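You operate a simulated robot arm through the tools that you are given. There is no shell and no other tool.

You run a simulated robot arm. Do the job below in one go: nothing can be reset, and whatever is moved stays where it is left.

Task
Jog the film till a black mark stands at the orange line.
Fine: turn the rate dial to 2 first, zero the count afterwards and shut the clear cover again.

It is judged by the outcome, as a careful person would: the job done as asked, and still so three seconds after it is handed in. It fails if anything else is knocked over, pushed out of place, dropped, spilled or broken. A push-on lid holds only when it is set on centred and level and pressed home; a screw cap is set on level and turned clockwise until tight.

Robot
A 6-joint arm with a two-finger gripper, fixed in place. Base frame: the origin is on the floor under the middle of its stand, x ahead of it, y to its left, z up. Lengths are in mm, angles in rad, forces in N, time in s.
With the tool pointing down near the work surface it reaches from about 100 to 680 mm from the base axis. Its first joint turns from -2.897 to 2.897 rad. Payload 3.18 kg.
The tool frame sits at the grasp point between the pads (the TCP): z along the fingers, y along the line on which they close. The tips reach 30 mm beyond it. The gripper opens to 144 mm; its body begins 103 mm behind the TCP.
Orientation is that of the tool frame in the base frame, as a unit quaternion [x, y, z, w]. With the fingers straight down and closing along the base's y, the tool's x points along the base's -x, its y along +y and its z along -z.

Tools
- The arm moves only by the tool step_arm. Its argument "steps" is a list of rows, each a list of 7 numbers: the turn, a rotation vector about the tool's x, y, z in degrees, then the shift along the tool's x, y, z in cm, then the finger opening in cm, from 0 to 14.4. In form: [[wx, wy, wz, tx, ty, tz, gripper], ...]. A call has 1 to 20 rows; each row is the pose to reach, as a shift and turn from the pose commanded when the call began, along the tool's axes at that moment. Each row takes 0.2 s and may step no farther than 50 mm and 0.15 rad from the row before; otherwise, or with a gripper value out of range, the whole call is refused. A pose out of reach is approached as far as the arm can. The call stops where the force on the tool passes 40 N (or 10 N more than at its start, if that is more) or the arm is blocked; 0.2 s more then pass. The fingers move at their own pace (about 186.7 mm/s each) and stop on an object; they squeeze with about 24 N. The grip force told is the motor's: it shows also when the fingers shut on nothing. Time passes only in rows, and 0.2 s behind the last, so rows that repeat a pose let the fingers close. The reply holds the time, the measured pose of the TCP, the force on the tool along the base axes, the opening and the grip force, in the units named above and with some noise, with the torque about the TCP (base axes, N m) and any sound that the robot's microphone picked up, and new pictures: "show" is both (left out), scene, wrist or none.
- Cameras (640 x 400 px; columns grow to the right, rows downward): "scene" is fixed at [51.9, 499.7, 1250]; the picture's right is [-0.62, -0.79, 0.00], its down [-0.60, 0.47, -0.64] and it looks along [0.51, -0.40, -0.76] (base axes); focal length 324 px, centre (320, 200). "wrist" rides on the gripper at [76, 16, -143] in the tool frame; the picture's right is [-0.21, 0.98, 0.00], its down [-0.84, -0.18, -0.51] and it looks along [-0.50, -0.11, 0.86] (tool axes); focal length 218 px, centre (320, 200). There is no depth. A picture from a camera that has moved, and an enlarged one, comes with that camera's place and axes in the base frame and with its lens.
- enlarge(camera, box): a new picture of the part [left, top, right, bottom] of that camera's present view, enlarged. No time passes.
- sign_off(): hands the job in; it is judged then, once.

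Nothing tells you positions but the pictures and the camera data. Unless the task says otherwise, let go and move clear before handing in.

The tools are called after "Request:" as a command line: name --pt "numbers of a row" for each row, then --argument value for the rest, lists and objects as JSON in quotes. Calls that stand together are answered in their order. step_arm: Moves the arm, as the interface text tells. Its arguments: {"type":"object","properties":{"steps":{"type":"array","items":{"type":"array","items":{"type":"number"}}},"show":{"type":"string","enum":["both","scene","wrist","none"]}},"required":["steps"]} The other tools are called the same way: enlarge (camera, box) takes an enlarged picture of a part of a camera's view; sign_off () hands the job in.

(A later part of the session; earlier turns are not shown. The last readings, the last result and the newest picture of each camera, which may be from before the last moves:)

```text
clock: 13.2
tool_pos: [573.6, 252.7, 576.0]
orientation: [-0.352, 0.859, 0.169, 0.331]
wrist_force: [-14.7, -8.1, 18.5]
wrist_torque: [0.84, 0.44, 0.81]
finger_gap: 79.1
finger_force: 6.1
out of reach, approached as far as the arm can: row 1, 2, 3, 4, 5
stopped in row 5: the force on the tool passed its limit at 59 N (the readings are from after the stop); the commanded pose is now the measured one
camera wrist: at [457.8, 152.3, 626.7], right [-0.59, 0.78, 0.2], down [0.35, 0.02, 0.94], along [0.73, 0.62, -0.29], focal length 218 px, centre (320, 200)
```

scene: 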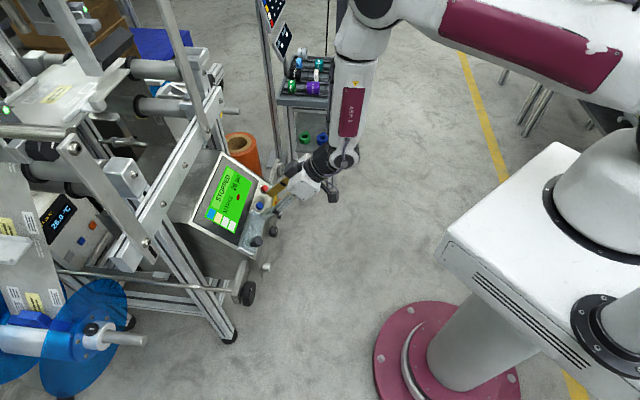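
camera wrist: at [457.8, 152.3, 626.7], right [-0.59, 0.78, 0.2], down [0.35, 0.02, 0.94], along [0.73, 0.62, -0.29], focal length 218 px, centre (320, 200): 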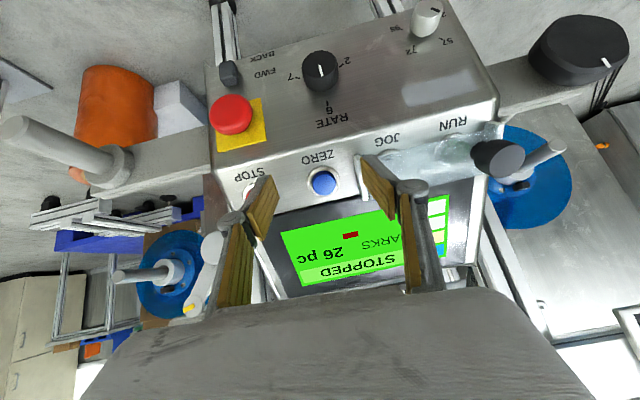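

The unreachable pose made the arm drift onto the panel and touch it, and it stopped at once. I'll back straight off now and then check whether anything was disturbed.

Request:
step_arm --pt "0 0 0 -0.5 0.0 -1.0 8" --pt "0 0 0 -0.6 -0.8 -2.6 8" --pt "0 0 0 -0.7 -2.0 -5.0 8" --pt "0 0 0 -0.74 -3.26 -7.84 8"

```text
clock: 14.2
tool_pos: [567.9, 191.7, 633.8]
orientation: [-0.351, 0.86, 0.171, 0.33]
wrist_force: [0.7, -0.5, 0.1]
wrist_torque: [0.01, 0.02, -0.03]
finger_gap: 79.9
finger_force: 0.1
camera wrist: at [451.7, 92.1, 686.6], right [-0.59, 0.78, 0.2], down [0.35, 0.02, 0.94], along [0.73, 0.62, -0.29], focal length 218 px, centre (320, 200)
```

scene: 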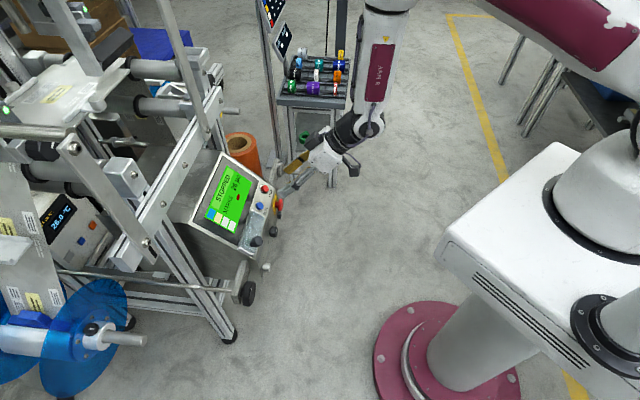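
wrist: 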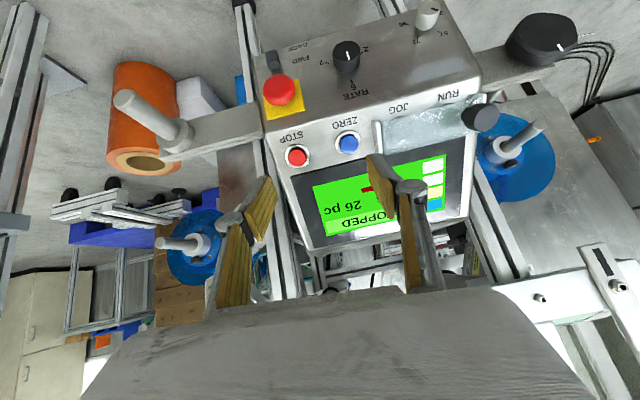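

Request:
enlarge --camera "wrist" --box '[250, 30, 500, 190]'

Request:
enlarge --camera "scene" --box '[190, 150, 290, 270]'

Request:
enlarge --camera "scene" --box '[60, 50, 100, 75]'

```text
2.50 times, centred on (375, 110) of wrist
camera zoom: at [451.7, 92.1, 686.6], right [-0.59, 0.78, 0.2], down [0.35, 0.02, 0.94], along [0.73, 0.62, -0.29], focal length 546 px, centre (182, 425)
```

zoom: 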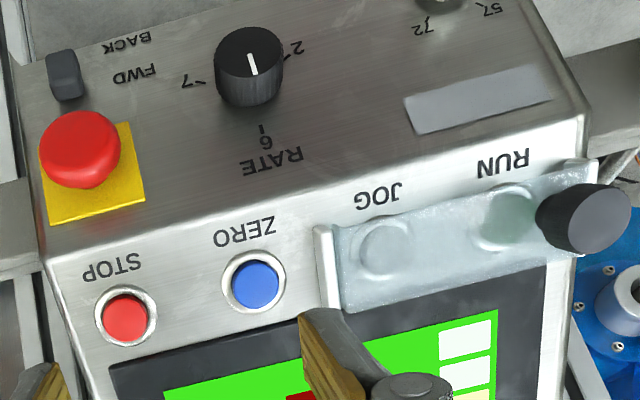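

```text
3.33 times, centred on (240, 210) of scene
camera zoom: at [51.9, 499.7, 1250.0], right [-0.62, -0.79, 0.0], down [-0.6, 0.47, -0.64], along [0.51, -0.4, -0.76], focal length 1080 px, centre (587, 167)
```

zoom: 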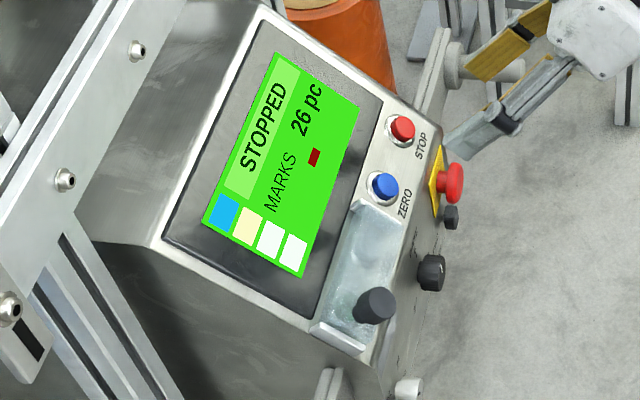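

```text
16.00 times, centred on (80, 62) of scene
camera zoom: at [51.9, 499.7, 1250.0], right [-0.62, -0.79, 0.0], down [-0.6, 0.47, -0.64], along [0.51, -0.4, -0.76], focal length 5182 px, centre (4160, 2400)
```

zoom: 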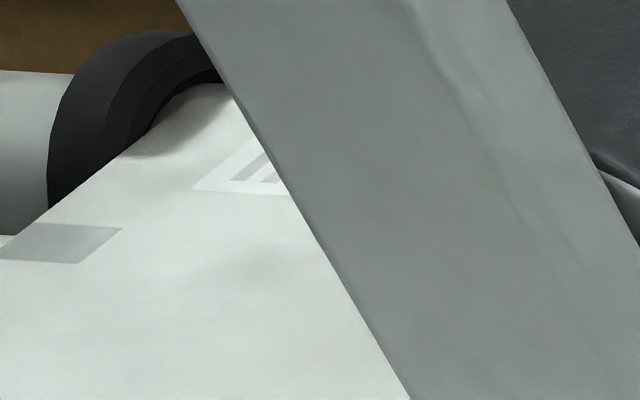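

The machine is unchanged: the screen, mark B and the cover are all as before. The limit comes from the wrist folding too near the shoulder, so I'll use a flatter 30° pitch for the dial and check reach above it first.

Request:
step_arm --pt "0.8 3.4 -0.3 -0.14 1.55 0.72 6" --pt "1.6 6.75 -0.6 -0.27 3.1 1.45 6" --pt "2.4 10.1 -0.95 -0.4 4.64 2.17 6" --pt "3.17 13.5 -1.27 -0.54 6.19 2.9 6" --pt "3.17 13.5 -1.27 -0.54 6.19 2.9 6"

```text
clock: 15.4
tool_pos: [540.8, 254.1, 620.7]
orientation: [-0.369, 0.893, 0.098, 0.238]
wrist_force: [0.1, -0.6, 1.0]
wrist_torque: [0.03, 0.02, -0.02]
finger_gap: 59.8
finger_force: 0.1
camera wrist: at [430.7, 169.0, 706.8], right [-0.56, 0.82, 0.11], down [0.47, 0.21, 0.86], along [0.68, 0.53, -0.5], focal length 218 px, centre (320, 200)
```

scene: 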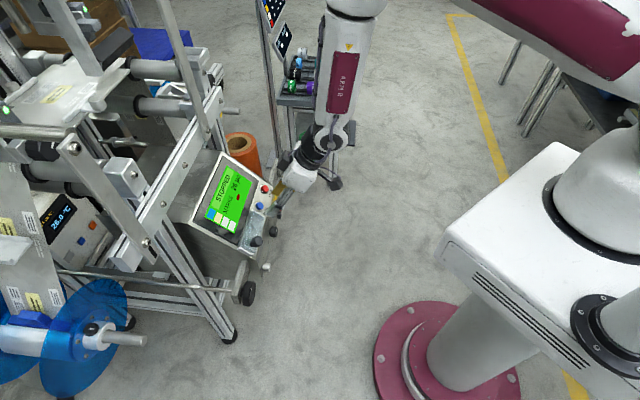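
wrist: 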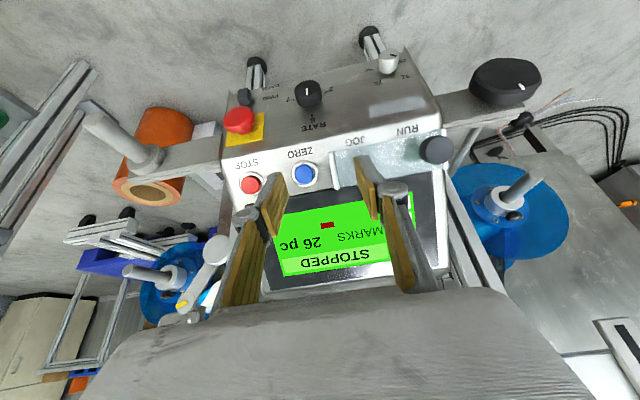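

Pose reached exactly, and the dial appears where predicted. I'll now descend vertically in front of the front face with the fingers straddling the dial.

Request:
step_arm --pt "0 0 0 1.25 0 2.16 6" --pt "0 0 0 2.5 0 4.33 6" --pt "0 0 0 3.75 0 6.5 6" --pt "0 0 0 4.75 0 8.23 6"

```text
clock: 16.4
tool_pos: [550.3, 254.9, 527.3]
orientation: [-0.369, 0.893, 0.103, 0.236]
wrist_force: [0.6, -0.4, 0.9]
wrist_torque: [-0.01, -0.04, -0.01]
finger_gap: 60.0
finger_force: 0.0
out of reach, approached as far as the arm can: row 2, 3, 4
camera wrist: at [441.7, 169.9, 612.6], right [-0.56, 0.82, 0.11], down [0.47, 0.21, 0.86], along [0.68, 0.54, -0.5], focal length 218 px, centre (320, 200)
```

scene: 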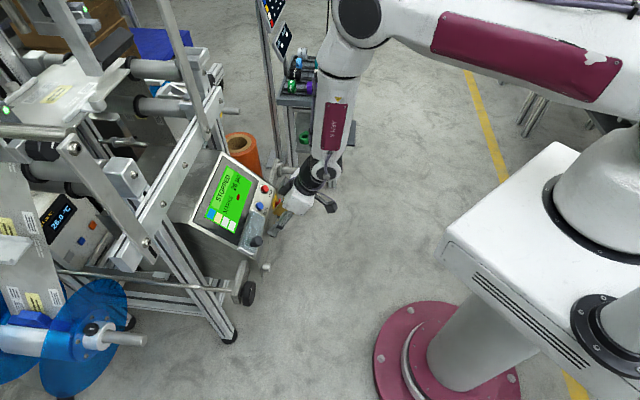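
wrist: 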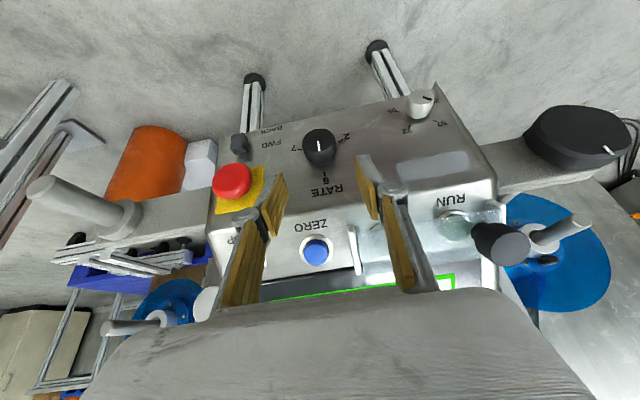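

Lowering at 30° pitch hits the reach limit, so I'll use 20° pitch, where the pads still cover the dial's sides. I'm moving to straddle the dial with clearance to the face.

Request:
step_arm --pt "0.18 3.3 -0.06 0.2 0.2 0.2 6" --pt "0.36 6.6 -0.12 0.5 0.4 0.9 6" --pt "0.54 9.84 -0.19 1.13 0.56 2.5 6" --pt "0.54 9.84 -0.19 1.13 0.56 2.5 6"

```text
clock: 17.4
tool_pos: [547.8, 261.0, 498.8]
orientation: [-0.377, 0.91, 0.062, 0.163]
wrist_force: [0.5, 0.2, 0.7]
wrist_torque: [-0.05, -0.03, 0.05]
finger_gap: 60.4
finger_force: 0.1
camera wrist: at [448.5, 189.0, 606.6], right [-0.55, 0.83, 0.06], down [0.56, 0.31, 0.77], along [0.62, 0.46, -0.64], focal length 218 px, centre (320, 200)
```

scene: 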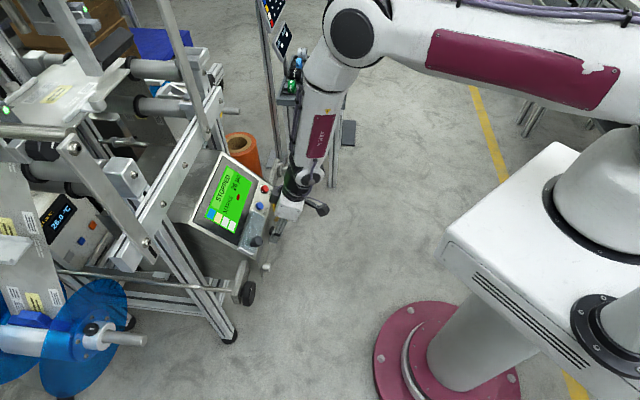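
wrist: 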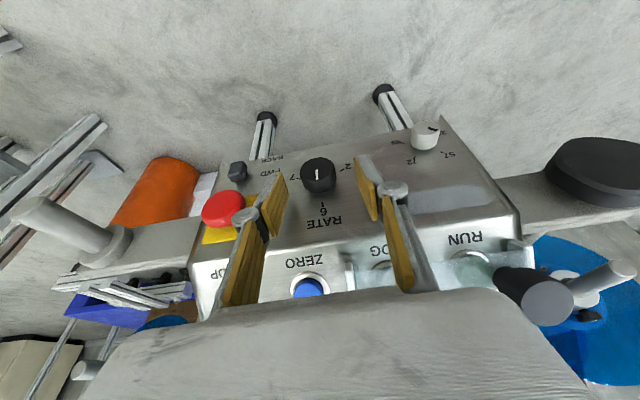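

Request:
enlarge --camera "wrist" --box '[220, 130, 420, 290]'

Request:
enlarge --camera "scene" --box '[235, 165, 325, 255]'

```text
2.50 times, centred on (320, 210) of wrist
camera zoom: at [448.5, 189.0, 606.6], right [-0.55, 0.83, 0.06], down [0.56, 0.31, 0.77], along [0.62, 0.46, -0.64], focal length 546 px, centre (320, 175)
```

zoom: 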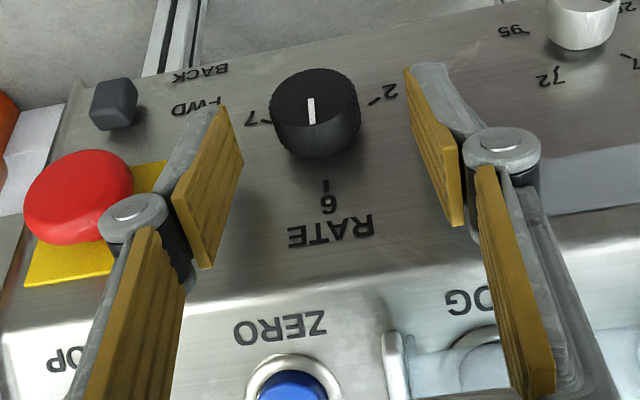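

```text
4.44 times, centred on (280, 210) of scene
camera zoom: at [51.9, 499.7, 1250.0], right [-0.62, -0.79, 0.0], down [-0.6, 0.47, -0.64], along [0.51, -0.4, -0.76], focal length 1439 px, centre (498, 156)
```

zoom: 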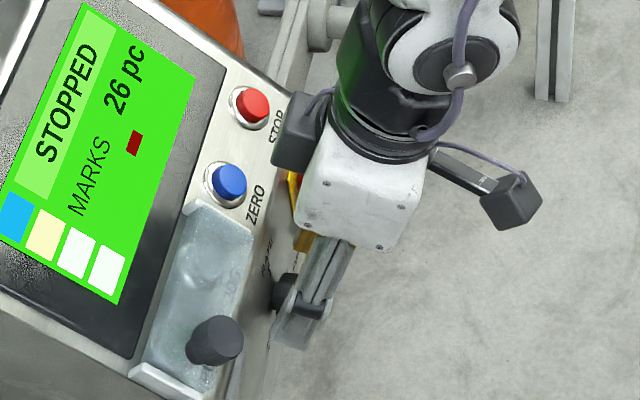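

The dial is centred between the fingers with clear space around. I'll move in and down to the grasp pose, then close on it.

Request:
step_arm --pt "0 0 0 -0.08 0 0.82 6" --pt "0 0 0 -0.15 0 1.63 6" --pt "0 0 0 -0.15 0 1.63 5"

```text
clock: 18.2
tool_pos: [552.7, 267.0, 484.3]
orientation: [-0.377, 0.909, 0.063, 0.164]
wrist_force: [0.2, -0.4, -0.2]
wrist_torque: [0.01, -0.02, 0.01]
finger_gap: 49.6
finger_force: 0.0
camera wrist: at [453.4, 193.9, 591.8], right [-0.55, 0.83, 0.06], down [0.56, 0.31, 0.77], along [0.62, 0.46, -0.64], focal length 218 px, centre (320, 200)
```

scene: 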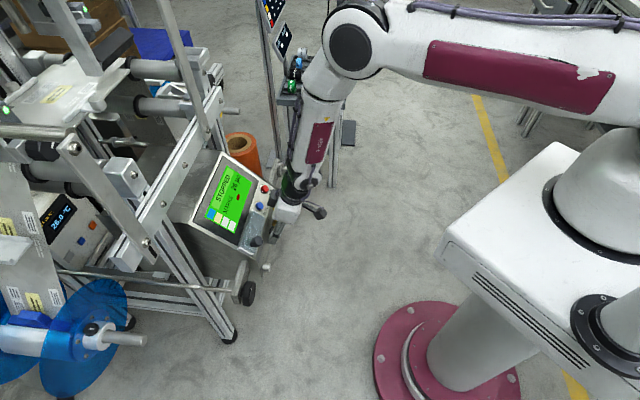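
wrist: 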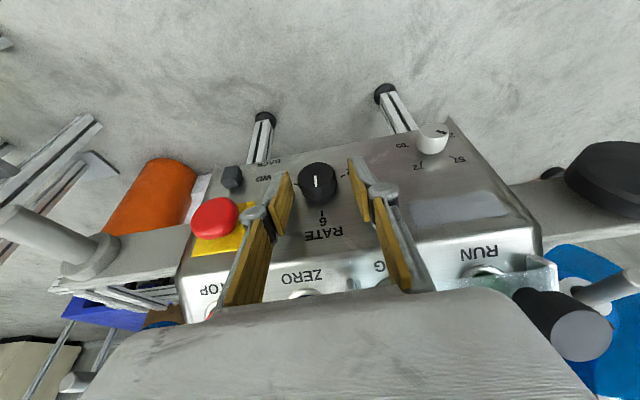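

Request:
enlarge --camera "wrist" --box '[240, 130, 400, 260]'

Request:
enlarge --camera "scene" --box '[255, 185, 315, 255]'

```text
3.08 times, centred on (320, 195) of wrist
camera zoom: at [453.4, 193.9, 591.8], right [-0.55, 0.83, 0.06], down [0.56, 0.31, 0.77], along [0.62, 0.46, -0.64], focal length 672 px, centre (320, 215)
```

zoom: 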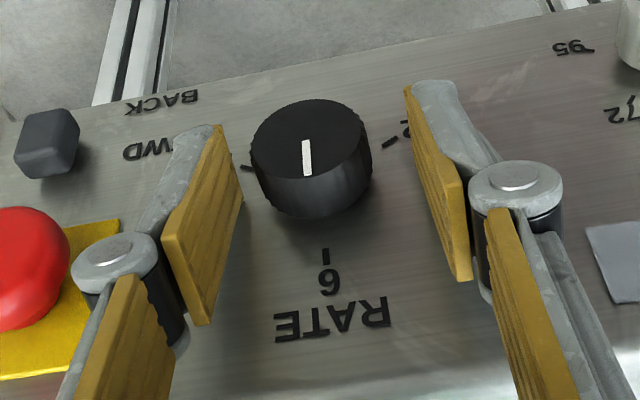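

```text
5.71 times, centred on (285, 220) of scene
camera zoom: at [51.9, 499.7, 1250.0], right [-0.62, -0.79, 0.0], down [-0.6, 0.47, -0.64], along [0.51, -0.4, -0.76], focal length 1851 px, centre (520, 86)
```

zoom: 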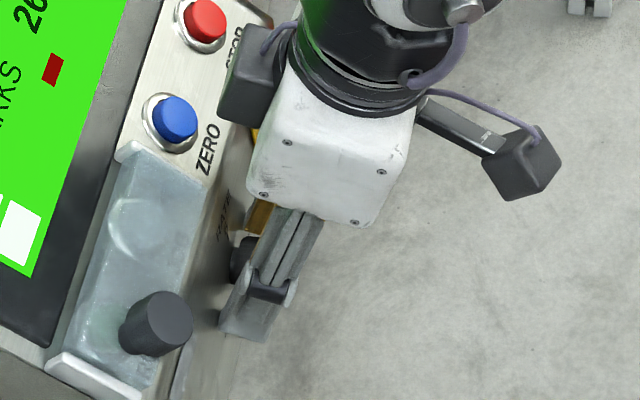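

Request:
step_arm --pt "0 0 0 0 0 0 3.8" --pt "0 0 0 0 0 0 3.8" --show "wrist"

Request:
enlarge --camera "wrist" --box '[240, 130, 400, 260]'

```text
clock: 18.8
tool_pos: [552.6, 265.8, 484.8]
orientation: [-0.377, 0.909, 0.063, 0.164]
wrist_force: [-0.6, -0.7, 0.0]
wrist_torque: [0.01, 0.01, 0.01]
finger_gap: 37.8
finger_force: 0.0
camera wrist: at [453.4, 193.9, 591.9], right [-0.55, 0.83, 0.06], down [0.56, 0.31, 0.77], along [0.62, 0.46, -0.64], focal length 218 px, centre (320, 200)
```

wrist: 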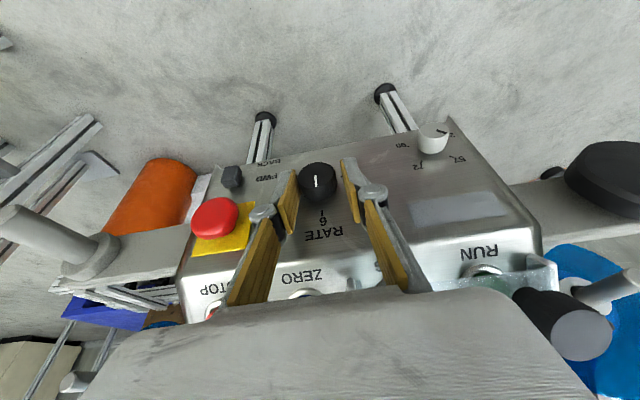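

```text
3.08 times, centred on (320, 195) of wrist
camera zoom: at [453.4, 193.9, 591.9], right [-0.55, 0.83, 0.06], down [0.56, 0.31, 0.77], along [0.62, 0.46, -0.64], focal length 672 px, centre (320, 215)
```

zoom: 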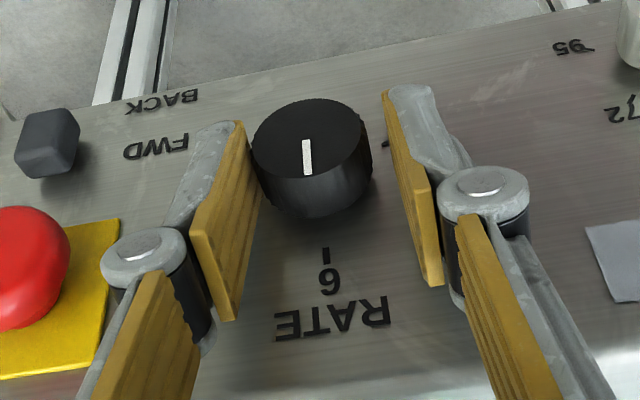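

The dial sits about 2.5 mm toward the left finger, so I'll re-centre and then close.

Request:
step_arm --pt "0 0 0 0 -0.25 0 3.8" --pt "0 0 0 0 -0.25 0 3.3" --pt "0 0 0 0 -0.25 0 2.8" --pt "0 0 0 0 -0.25 0 2.5" --pt "0 0 0 0 -0.25 0 2.5" --show "wrist"

Request:
enlarge --camera "wrist" --box '[240, 130, 400, 260]'

```text
clock: 20.0
tool_pos: [554.9, 264.6, 483.7]
orientation: [-0.377, 0.909, 0.063, 0.164]
wrist_force: [0.4, -1.0, 1.8]
wrist_torque: [-0.02, -0.03, 0.04]
finger_gap: 31.5
finger_force: 44.8
camera wrist: at [455.1, 192.2, 592.2], right [-0.55, 0.83, 0.06], down [0.56, 0.31, 0.77], along [0.62, 0.46, -0.64], focal length 218 px, centre (320, 200)
```

wrist: 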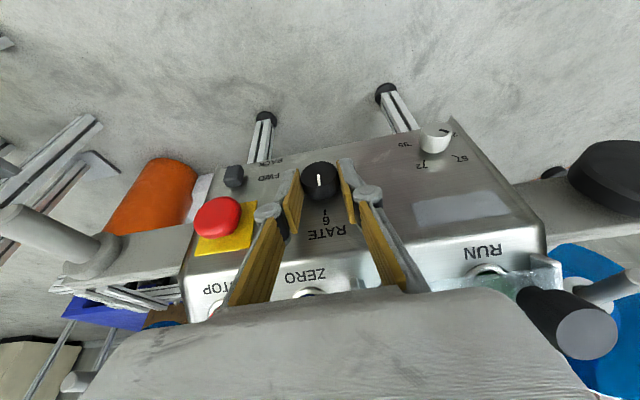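

```text
3.08 times, centred on (320, 195) of wrist
camera zoom: at [455.1, 192.2, 592.2], right [-0.55, 0.83, 0.06], down [0.56, 0.31, 0.77], along [0.62, 0.46, -0.64], focal length 672 px, centre (320, 215)
```

zoom: 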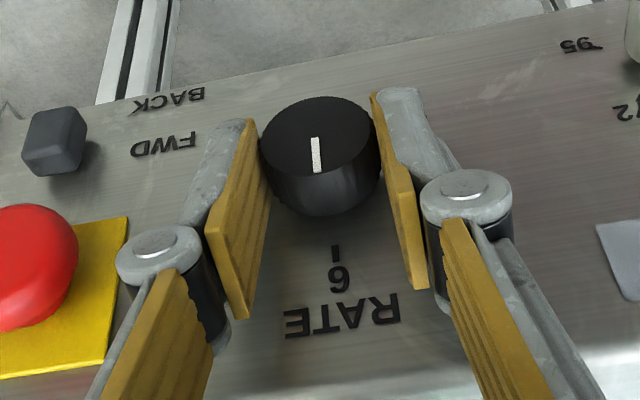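

The dial is gripped firmly (gap 31.5 mm). I'll turn it counter-clockwise about its own axis, in small steps at first.

Request:
step_arm --pt "5.64 0 -2.05 0.004 0.229 0.011 2.5" --pt "11.28 0 -4.1 0.016 0.455 0.045 2.5" --pt "16.9 0 -6.16 0.037 0.677 0.101 2.5" --pt "22.55 0 -8.2 0.065 0.891 0.178 2.5" --show "wrist"

Request:
enlarge --camera "wrist" --box '[240, 130, 400, 260]'

```text
clock: 21.0
tool_pos: [552.7, 265.1, 483.7]
orientation: [-0.381, 0.908, 0.041, 0.171]
wrist_force: [-5.7, -4.9, 10.4]
wrist_torque: [-0.2, 0.23, 0.0]
finger_gap: 31.7
finger_force: 45.0
out of reach, approached as far as the arm can: row 1, 2, 3, 4
camera wrist: at [451.4, 196.6, 591.4], right [-0.55, 0.83, 0.02], down [0.53, 0.34, 0.77], along [0.64, 0.44, -0.63], focal length 218 px, centre (320, 200)
```

wrist: 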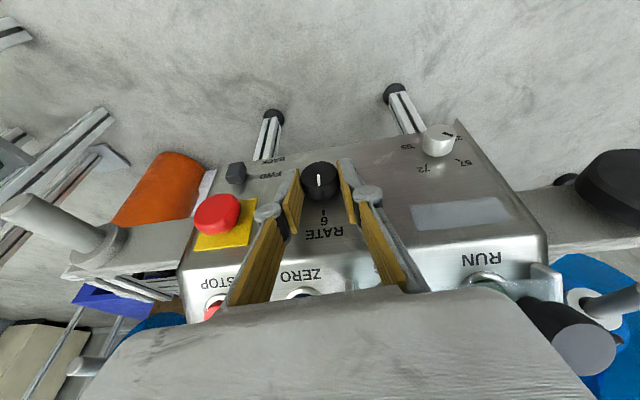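

```text
3.08 times, centred on (320, 195) of wrist
camera zoom: at [451.4, 196.6, 591.4], right [-0.55, 0.83, 0.02], down [0.53, 0.34, 0.77], along [0.64, 0.44, -0.63], focal length 672 px, centre (320, 215)
```

zoom: 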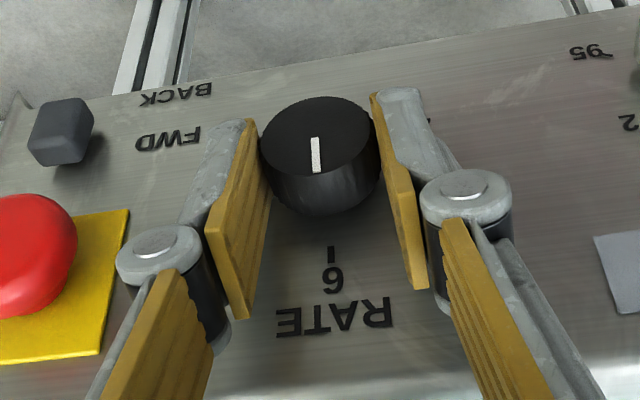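

The turn was refused because the wrist is nearly aligned with the forearm, which is a singular configuration. I'll release, back off a little, and reorient in free space: tool near vertical, then leaning left, then pitched. From there it can turn the dial in strokes.

Request:
step_arm --pt "0 0 0 0 0 0 4.5" --pt "0 0 0 0 0 0 6" --pt "0 0 0 0.8 0 -0.8 6" --pt "0 0 0 1.6 0 -1.6 6" --pt "0 0 0 2.31 -0.1 -2.44 6" --show "wrist"

Request:
enlarge --camera "wrist" --box '[240, 100, 400, 230]'

```text
clock: 22.2
tool_pos: [542.9, 246.5, 500.8]
orientation: [-0.382, 0.908, 0.047, 0.166]
wrist_force: [0.1, 0.2, 1.1]
wrist_torque: [0.03, -0.03, -0.02]
finger_gap: 60.0
finger_force: 0.0
out of reach, approached as far as the arm can: row 4, 5
camera wrist: at [443.4, 177.2, 607.6], right [-0.56, 0.83, 0.03], down [0.54, 0.34, 0.77], along [0.63, 0.44, -0.64], focal length 218 px, centre (320, 200)
```

wrist: 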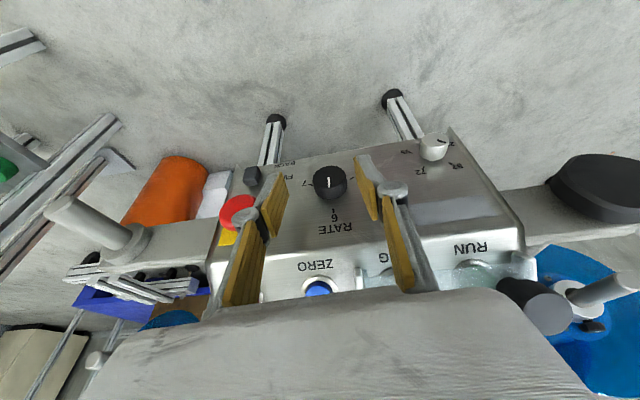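

```text
3.08 times, centred on (320, 165) of wrist
camera zoom: at [443.4, 177.2, 607.6], right [-0.56, 0.83, 0.03], down [0.54, 0.34, 0.77], along [0.63, 0.44, -0.64], focal length 672 px, centre (320, 308)
```

zoom: 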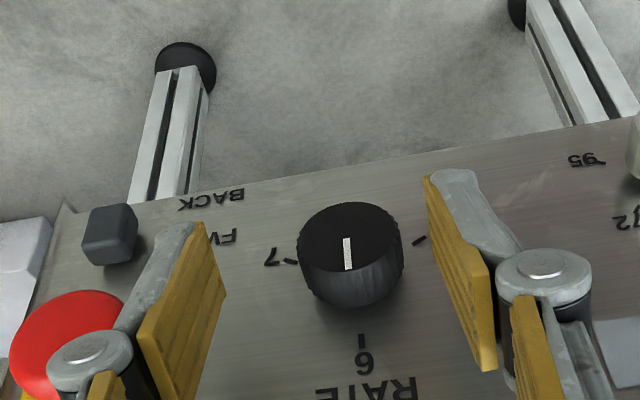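

Free of the dial now. Next I'll bring the tool close to vertical, away from the singular direction.

Request:
step_arm --pt "0 4.5 0 0 0 0 6" --pt "0 9 0 0 0 0 6" --pt "0 13.5 0 0 0 0 6" --pt "0 18 0 0 0 0 6" --show "scene"

```text
clock: 23.2
tool_pos: [541.5, 274.9, 500.1]
orientation: [-0.334, 0.931, 0.074, 0.124]
wrist_force: [-0.9, -6.6, 1.8]
wrist_torque: [-0.13, -0.01, 0.07]
finger_gap: 63.6
finger_force: 0.5
out of reach, approached as far as the arm can: row 2, 3, 4
stopped in row 4: the force on the tool passed its limit at 54 N (the readings are from after the stop); the commanded pose is now the measured one
```

scene: 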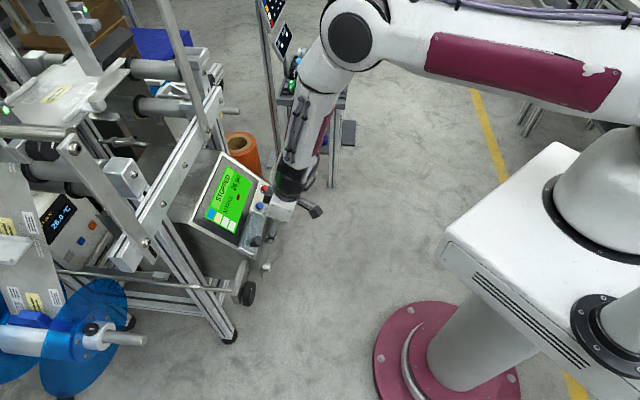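

The wrist flipped oddly near that singular direction and brushed something, then stopped. I'll look closely before any further move.

Request:
enlarge --camera "wrist" --box '[160, 80, 480, 280]'

Request:
enlarge --camera "scene" --box '[235, 165, 325, 255]'

```text
2.00 times, centred on (320, 180) of wrist
camera zoom: at [448.5, 210.6, 615.4], right [-0.47, 0.87, 0.11], down [0.65, 0.26, 0.71], along [0.6, 0.41, -0.69], focal length 436 px, centre (320, 240)
```

zoom: 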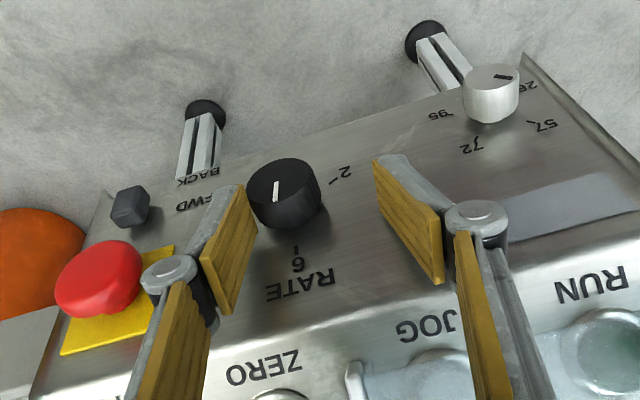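

```text
4.44 times, centred on (280, 210) of scene
camera zoom: at [51.9, 499.7, 1250.0], right [-0.62, -0.79, 0.0], down [-0.6, 0.47, -0.64], along [0.51, -0.4, -0.76], focal length 1439 px, centre (498, 156)
```

zoom: 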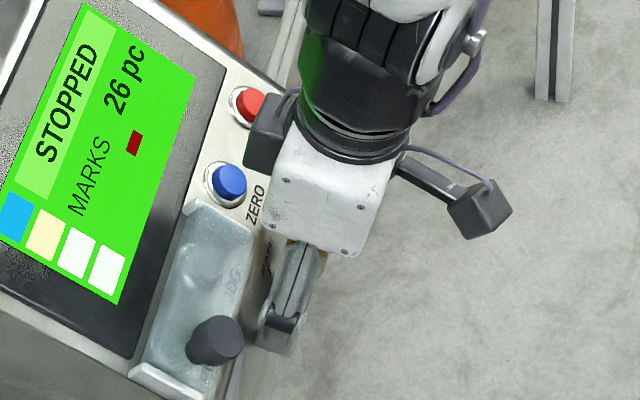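

The machine looks undisturbed, still STOPPED with 26 pc. I'll back the fingers straight out and up, away from the dial.

Request:
step_arm --pt "0 0 0 0.7 -0.03 -0.2 6" --pt "0 0 0 1.4 -0.05 -0.5 6" --pt "0 0 0 2.2 -0.1 -1.5 6" --pt "0 0 0 2.0 -0.1 -3.7 6" --pt "0 0 0 1.2 0 -6.5 6" --show "both"

```text
clock: 24.4
tool_pos: [521.6, 253.2, 558.2]
orientation: [-0.334, 0.931, 0.075, 0.126]
wrist_force: [0.1, -0.9, -0.3]
wrist_torque: [-0.01, -0.02, 0.03]
finger_gap: 60.2
finger_force: 0.0
camera wrist: at [427.3, 189.6, 675.0], right [-0.47, 0.87, 0.11], down [0.65, 0.26, 0.72], along [0.6, 0.41, -0.69], focal length 218 px, centre (320, 200)
```

scene: 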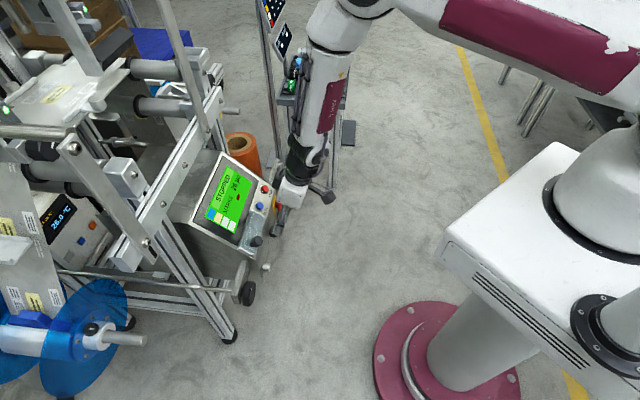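
wrist: 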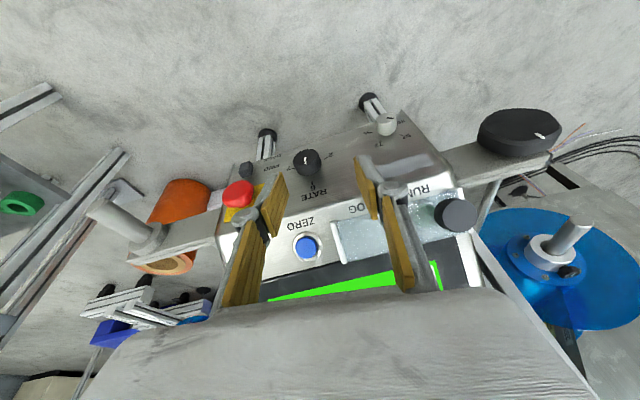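

Request:
step_arm --pt "0.3 1.8 -0.74 -0.2 0.04 -0.7 6" --pt "0.6 3.6 -1.48 -0.4 0.08 -1.4 6" --pt "0.9 5.4 -2.2 -0.6 0.12 -2.1 6" --pt "1.2 7.2 -2.95 -0.8 0.15 -2.8 6" --pt "1.5 9.0 -3.7 -1.0 0.2 -3.5 6" --pt "1.9 11.2 -4.6 -1.18 0.23 -4.02 6" --pt "2.26 13.45 -5.54 -1.18 0.23 -4.02 6" --pt "2.26 13.45 -5.54 -1.18 0.23 -4.02 6" --show "scene"

```text
clock: 26.2
tool_pos: [521.9, 254.1, 600.5]
orientation: [-0.383, 0.924, 0.011, 0.026]
wrist_force: [-0.5, -0.6, 0.3]
wrist_torque: [0.05, 0.0, -0.01]
finger_gap: 60.0
finger_force: 0.1
out of reach, approached as far as the arm can: row 2, 3, 4
```

scene: 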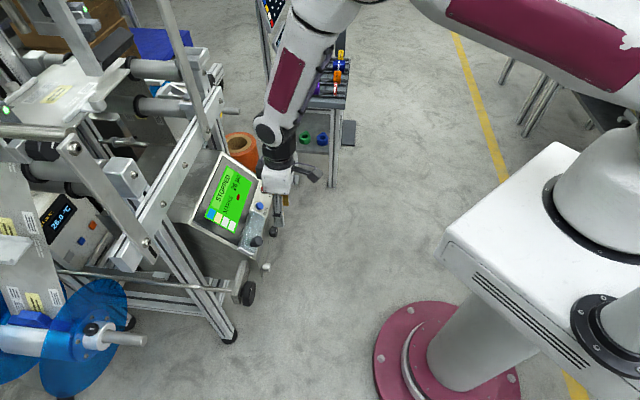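

Now the tool is cleanly vertical; those flags were just the wrist lagging. I'll lean the tool left about the dial's axis direction, slowly.

Request:
step_arm --pt "2.5 0 -0.13 0 0 0 6" --pt "5 0 -0.26 0 0 0 6" --pt "7.5 0 -0.39 0 0 0 6" --pt "10 0 -0.52 0 0 0 6" --pt "12.5 0 -0.65 0 0 0 6" --pt "15 0 -0.78 0 0 0 6" --pt "17.5 0 -0.91 0 0 0 6" --pt "20 0 -1.04 0 0 0 6" --show "both"

```text
clock: 28.0
tool_pos: [522.9, 254.4, 600.4]
orientation: [-0.382, 0.907, -0.15, 0.093]
wrist_force: [0.0, -1.2, 0.0]
wrist_torque: [0.0, -0.01, 0.04]
finger_gap: 59.9
finger_force: 0.0
camera wrist: at [417.6, 239.5, 724.7], right [-0.5, 0.8, -0.32], down [0.56, 0.59, 0.58], along [0.66, 0.11, -0.75], focal length 218 px, centre (320, 200)
```

scene: 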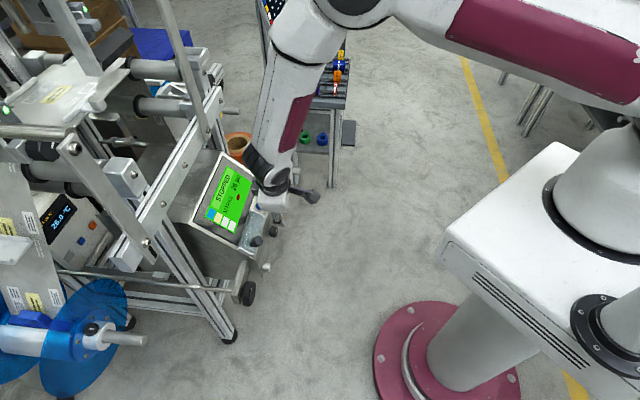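
wrist: 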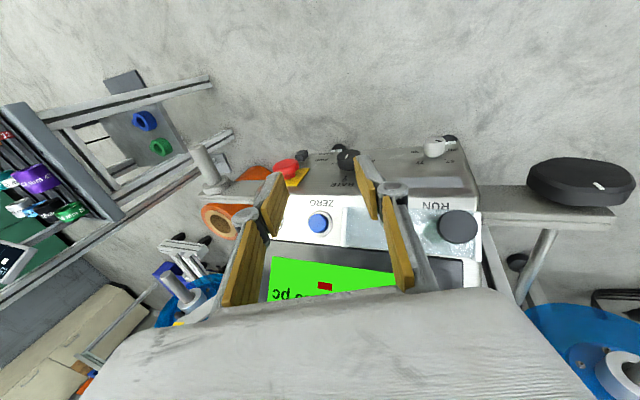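

That works without any limit. Next I'll add some pitch and lower to just in front of the dial, with the fingers straddling it in the left-leaning orientation.

Request:
step_arm --pt "0 -1.6 0 0.08 0.41 1.43 6" --pt "0 -3.2 0 0.16 0.83 2.86 6" --pt "0 -4.8 0 0.24 1.24 4.29 6" --pt "0 -6.4 0 0.32 1.65 5.72 6" --pt "0 -8.0 0 0.39 2.06 7.14 6" --pt "0 -9.6 0 0.47 2.48 8.57 6" --pt "0 -11.2 0 0.55 2.89 10.0 6" --pt "0 -12.7 0 0.63 3.3 11.43 6" --pt "0 -12.7 0 0.63 3.3 11.43 6" --show "both"

```text
clock: 30.0
tool_pos: [527.1, 249.0, 480.5]
orientation: [-0.395, 0.892, -0.106, 0.192]
wrist_force: [0.5, 0.1, 0.3]
wrist_torque: [0.0, 0.03, -0.02]
finger_gap: 60.3
finger_force: 0.1
camera wrist: at [408.9, 209.1, 584.9], right [-0.52, 0.81, -0.28], down [0.42, 0.53, 0.74], along [0.74, 0.27, -0.61], focal length 218 px, centre (320, 200)
```

scene: 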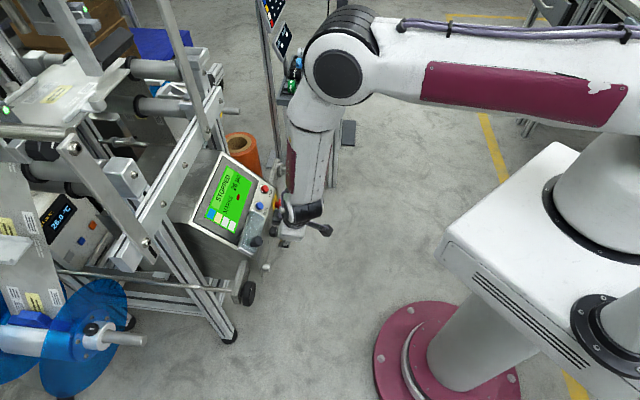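
wrist: 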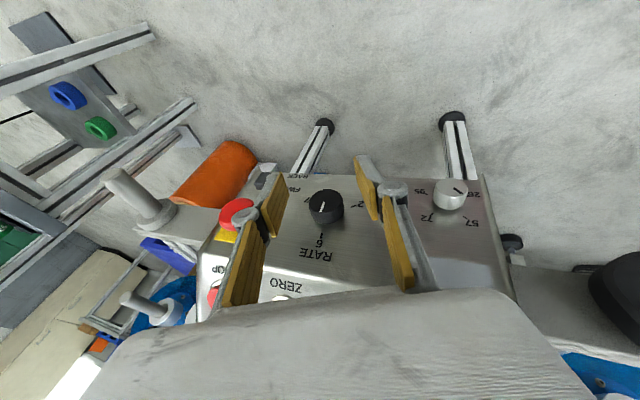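

Request:
enlarge --camera "wrist" --box '[220, 130, 440, 270]'

Request:
enlarge --camera "scene" --box '[235, 165, 345, 255]'

```text
2.86 times, centred on (330, 200) of wrist
camera zoom: at [408.9, 209.1, 584.9], right [-0.52, 0.81, -0.28], down [0.42, 0.53, 0.74], along [0.74, 0.27, -0.61], focal length 624 px, centre (291, 200)
```

zoom: 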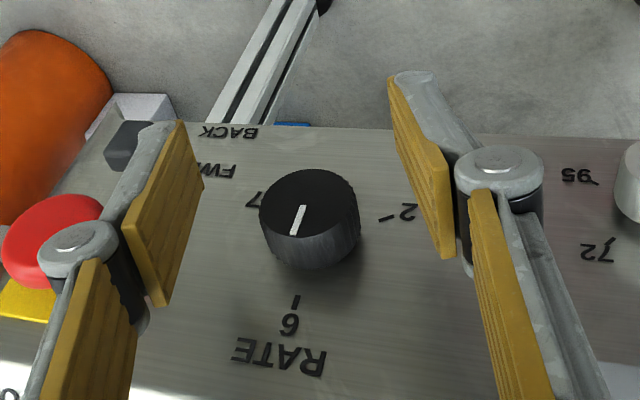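

```text
4.44 times, centred on (290, 210) of scene
camera zoom: at [51.9, 499.7, 1250.0], right [-0.62, -0.79, 0.0], down [-0.6, 0.47, -0.64], along [0.51, -0.4, -0.76], focal length 1439 px, centre (453, 156)
```

zoom: 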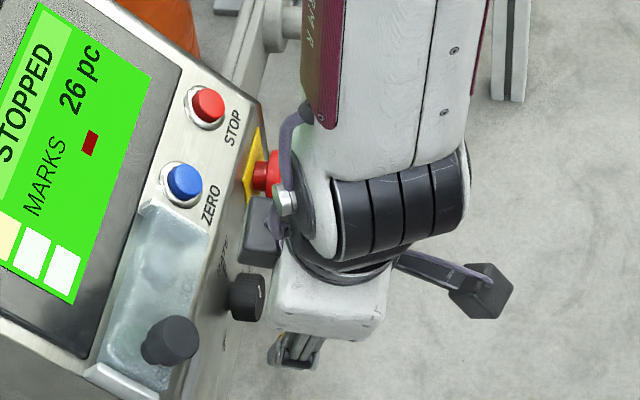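

Good alignment. I'll move forward along the dial axis to the grasp depth and narrow the fingers to check centring.

Request:
step_arm --pt "0 0 0 -1.0 -0.06 0.28 5.5" --pt "0 0 0 -2.1 -0.12 0.57 5" --pt "0 0 0 -3.1 -0.17 0.85 4.4" --pt "0 0 0 -3.1 -0.17 0.85 4.0" --show "wrist"

Request:
enlarge --camera "wrist" --box '[220, 130, 440, 270]'

```text
clock: 31.0
tool_pos: [550.7, 269.3, 482.5]
orientation: [-0.395, 0.892, -0.106, 0.191]
wrist_force: [-4.0, -2.9, 2.1]
wrist_torque: [-0.02, 0.13, 0.01]
finger_gap: 40.4
finger_force: 0.6
camera wrist: at [431.9, 230.4, 586.3], right [-0.52, 0.81, -0.28], down [0.42, 0.53, 0.74], along [0.74, 0.27, -0.62], focal length 218 px, centre (320, 200)
```

wrist: 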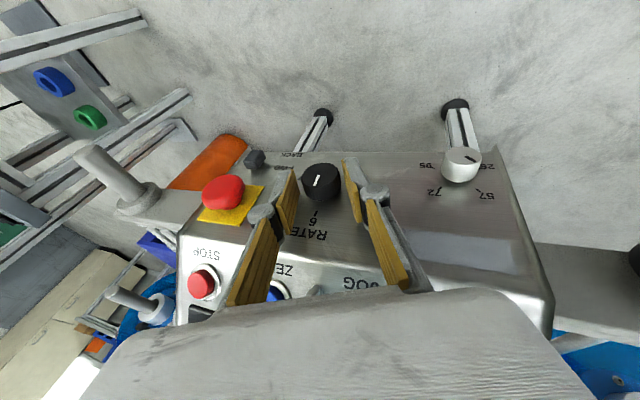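

```text
2.86 times, centred on (330, 200) of wrist
camera zoom: at [431.9, 230.4, 586.3], right [-0.52, 0.81, -0.28], down [0.42, 0.53, 0.74], along [0.74, 0.27, -0.62], focal length 624 px, centre (291, 200)
```

zoom: 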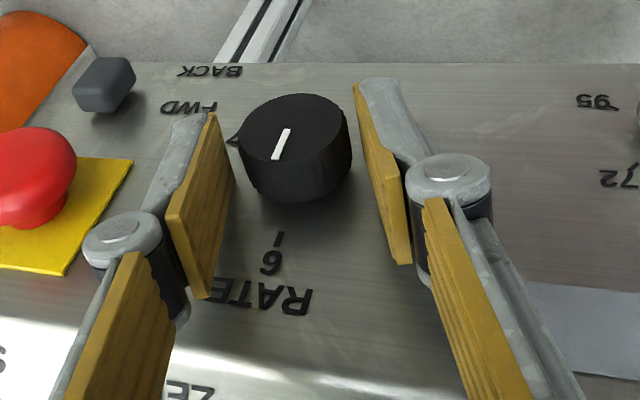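

Request:
step_arm --pt "0 0 0 0.15 -0.08 -0.04 4.0" --pt "0 0 0 0.15 -0.08 -0.04 3.3" --pt "0 0 0 0.15 -0.08 -0.04 2.6" --pt "0 0 0 0.15 -0.08 -0.04 2.5" --pt "0 0 0 0.15 -0.08 -0.04 2.5" --show "wrist"

Request:
enlarge --camera "wrist" --box '[220, 130, 440, 270]'

```text
clock: 32.2
tool_pos: [550.5, 269.1, 482.3]
orientation: [-0.395, 0.892, -0.106, 0.192]
wrist_force: [-6.0, 14.3, -5.6]
wrist_torque: [0.38, 0.14, 0.11]
finger_gap: 34.8
finger_force: 7.6
camera wrist: at [431.9, 229.6, 586.9], right [-0.52, 0.81, -0.28], down [0.42, 0.53, 0.74], along [0.74, 0.27, -0.61], focal length 218 px, centre (320, 200)
```

wrist: 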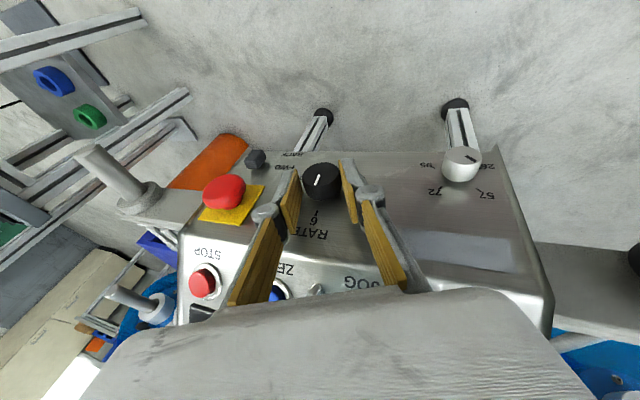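

```text
2.86 times, centred on (330, 200) of wrist
camera zoom: at [431.9, 229.6, 586.9], right [-0.52, 0.81, -0.28], down [0.42, 0.53, 0.74], along [0.74, 0.27, -0.61], focal length 624 px, centre (291, 200)
```

zoom: 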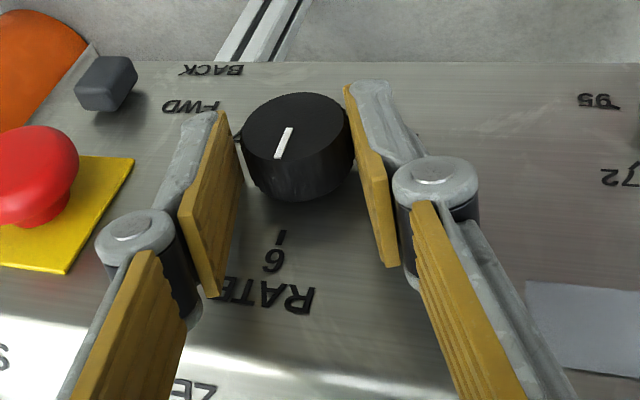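

The finger on the left-hand side of the dial touches first, so I'll shift the tool about 1.5 mm that way to centre the grip.

Request:
step_arm --pt "0 0 0 0 0.08 0 2.5" --pt "0 0 0 0 0.15 0 2.5" --pt "0 0 0 0 0.15 0 2.5" --show "wrist"

Request:
enlarge --camera "wrist" --box '[220, 130, 440, 270]'

```text
clock: 33.0
tool_pos: [549.8, 269.1, 482.7]
orientation: [-0.395, 0.892, -0.106, 0.191]
wrist_force: [-4.1, 13.5, -4.2]
wrist_torque: [0.28, 0.1, 0.12]
finger_gap: 33.3
finger_force: 6.7
camera wrist: at [431.0, 229.9, 586.3], right [-0.52, 0.81, -0.28], down [0.42, 0.53, 0.74], along [0.74, 0.27, -0.61], focal length 218 px, centre (320, 200)
```

wrist: 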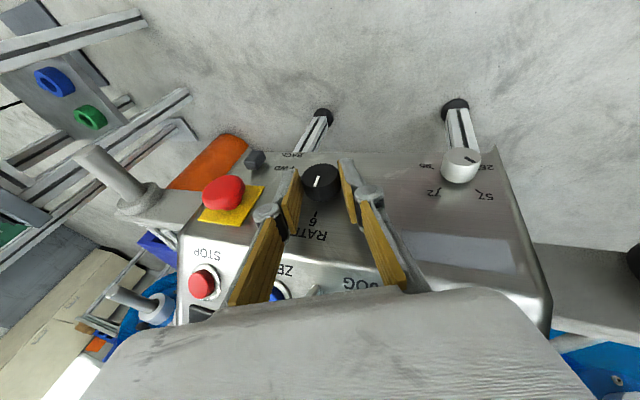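

```text
2.86 times, centred on (330, 200) of wrist
camera zoom: at [431.0, 229.9, 586.3], right [-0.52, 0.81, -0.28], down [0.42, 0.53, 0.74], along [0.74, 0.27, -0.61], focal length 624 px, centre (291, 200)
```

zoom: 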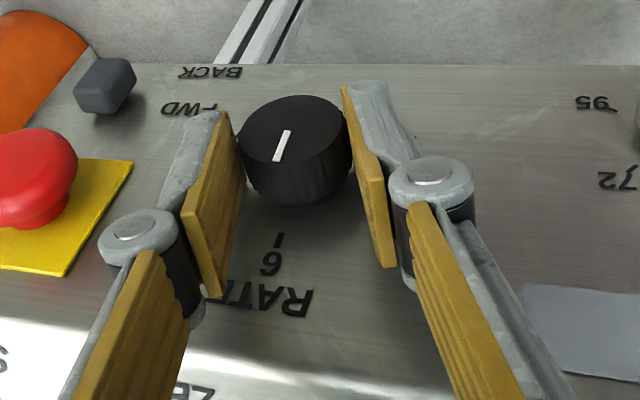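

Request:
step_arm --pt "0 0 0 0 0.08 0 2.5" --pt "0 0 0 0 0.16 0 2.5" --pt "0 0 0 0 0.16 0 2.5" --show "none"

```text
clock: 33.8
tool_pos: [550.0, 270.0, 482.1]
orientation: [-0.395, 0.892, -0.107, 0.193]
wrist_force: [-0.9, 4.8, -0.4]
wrist_torque: [0.0, 0.11, 0.18]
finger_gap: 31.1
finger_force: 45.2
```

The dial is now gripped centrally (31.1 mm, low side force). I'll turn it counter-clockwise about its axis, 24° first.

Request:
step_arm --pt "3.84 0 -1.1 0.001 0.149 0.005 2.5" --pt "7.69 0 -2.2 0.006 0.298 0.02 2.5" --pt "11.53 0 -3.3 0.013 0.445 0.045 2.5" --pt "15.38 0 -4.4 0.023 0.59 0.08 2.5" --pt "19.22 0 -5.5 0.036 0.732 0.124 2.5" --pt "23.06 0 -6.6 0.051 0.87 0.178 2.5" --show "both"

Request:
enlarge --camera "wrist" --box '[220, 130, 440, 270]'

```text
clock: 34.7
tool_pos: [548.4, 271.7, 478.7]
orientation: [-0.389, 0.867, -0.209, 0.231]
wrist_force: [-2.0, -19.7, 23.6]
wrist_torque: [8.74, 5.71, 1.95]
finger_gap: 31.4
finger_force: 44.7
stopped in row 4: the force on the tool passed its limit at 55 N (the readings are from after the stop); the commanded pose is now the measured one
camera wrist: at [410.8, 250.5, 567.8], right [-0.44, 0.76, -0.48], down [0.32, 0.63, 0.71], along [0.84, 0.16, -0.52], focal length 218 px, centre (320, 200)
```

scene: 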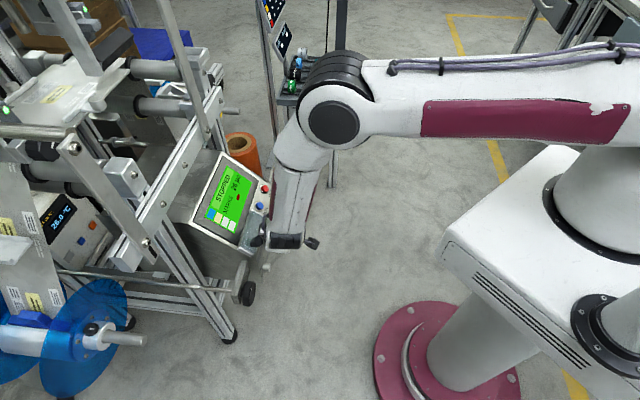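
wrist: 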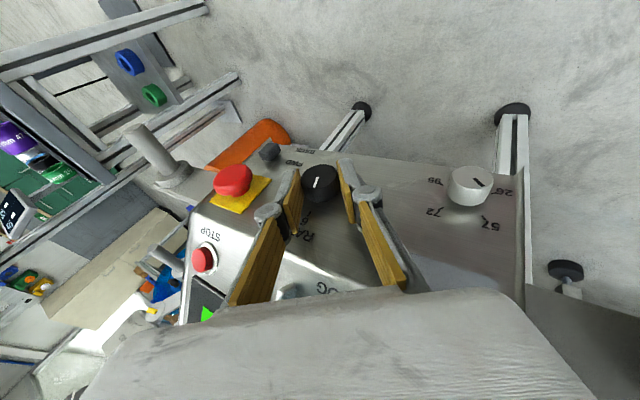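

```text
2.86 times, centred on (330, 200) of wrist
camera zoom: at [410.8, 250.5, 567.8], right [-0.44, 0.76, -0.48], down [0.32, 0.63, 0.71], along [0.84, 0.16, -0.52], focal length 624 px, centre (291, 200)
```

zoom: 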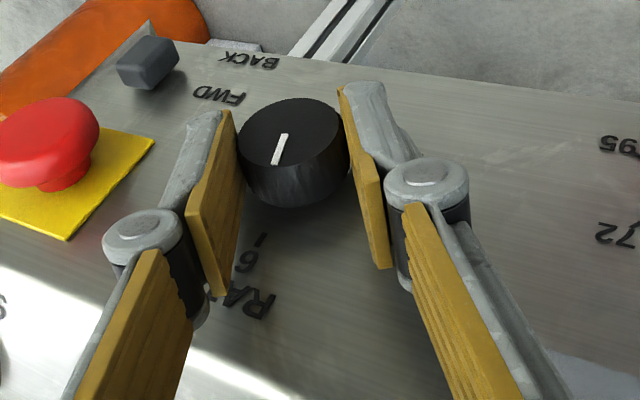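

The dial has turned about 15°, but the stop with a high torque suggests the gripper's side box touched something, probably the cover knob. I'll check.

Request:
enlarge --camera "scene" --box '[225, 165, 335, 265]'

Request:
enlarge --camera "scene" --box '[240, 195, 300, 255]'

```text
4.00 times, centred on (280, 215) of scene
camera zoom: at [51.9, 499.7, 1250.0], right [-0.62, -0.79, 0.0], down [-0.6, 0.47, -0.64], along [0.51, -0.4, -0.76], focal length 1296 px, centre (480, 140)
```

zoom: 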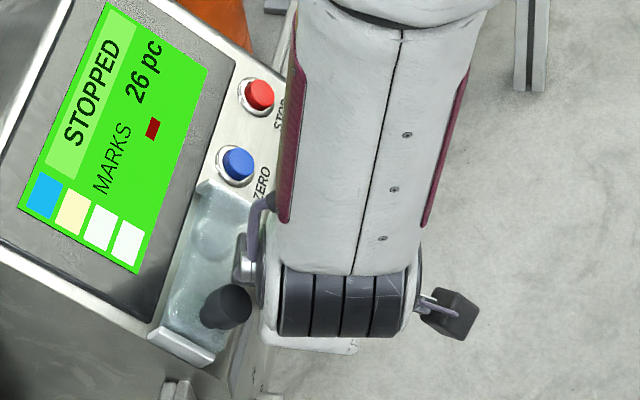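

```text
6.67 times, centred on (270, 225) of scene
camera zoom: at [51.9, 499.7, 1250.0], right [-0.62, -0.79, 0.0], down [-0.6, 0.47, -0.64], along [0.51, -0.4, -0.76], focal length 2159 px, centre (653, 33)
```

zoom: 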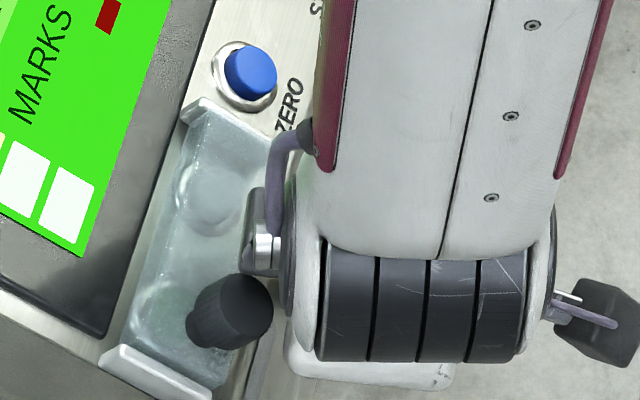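

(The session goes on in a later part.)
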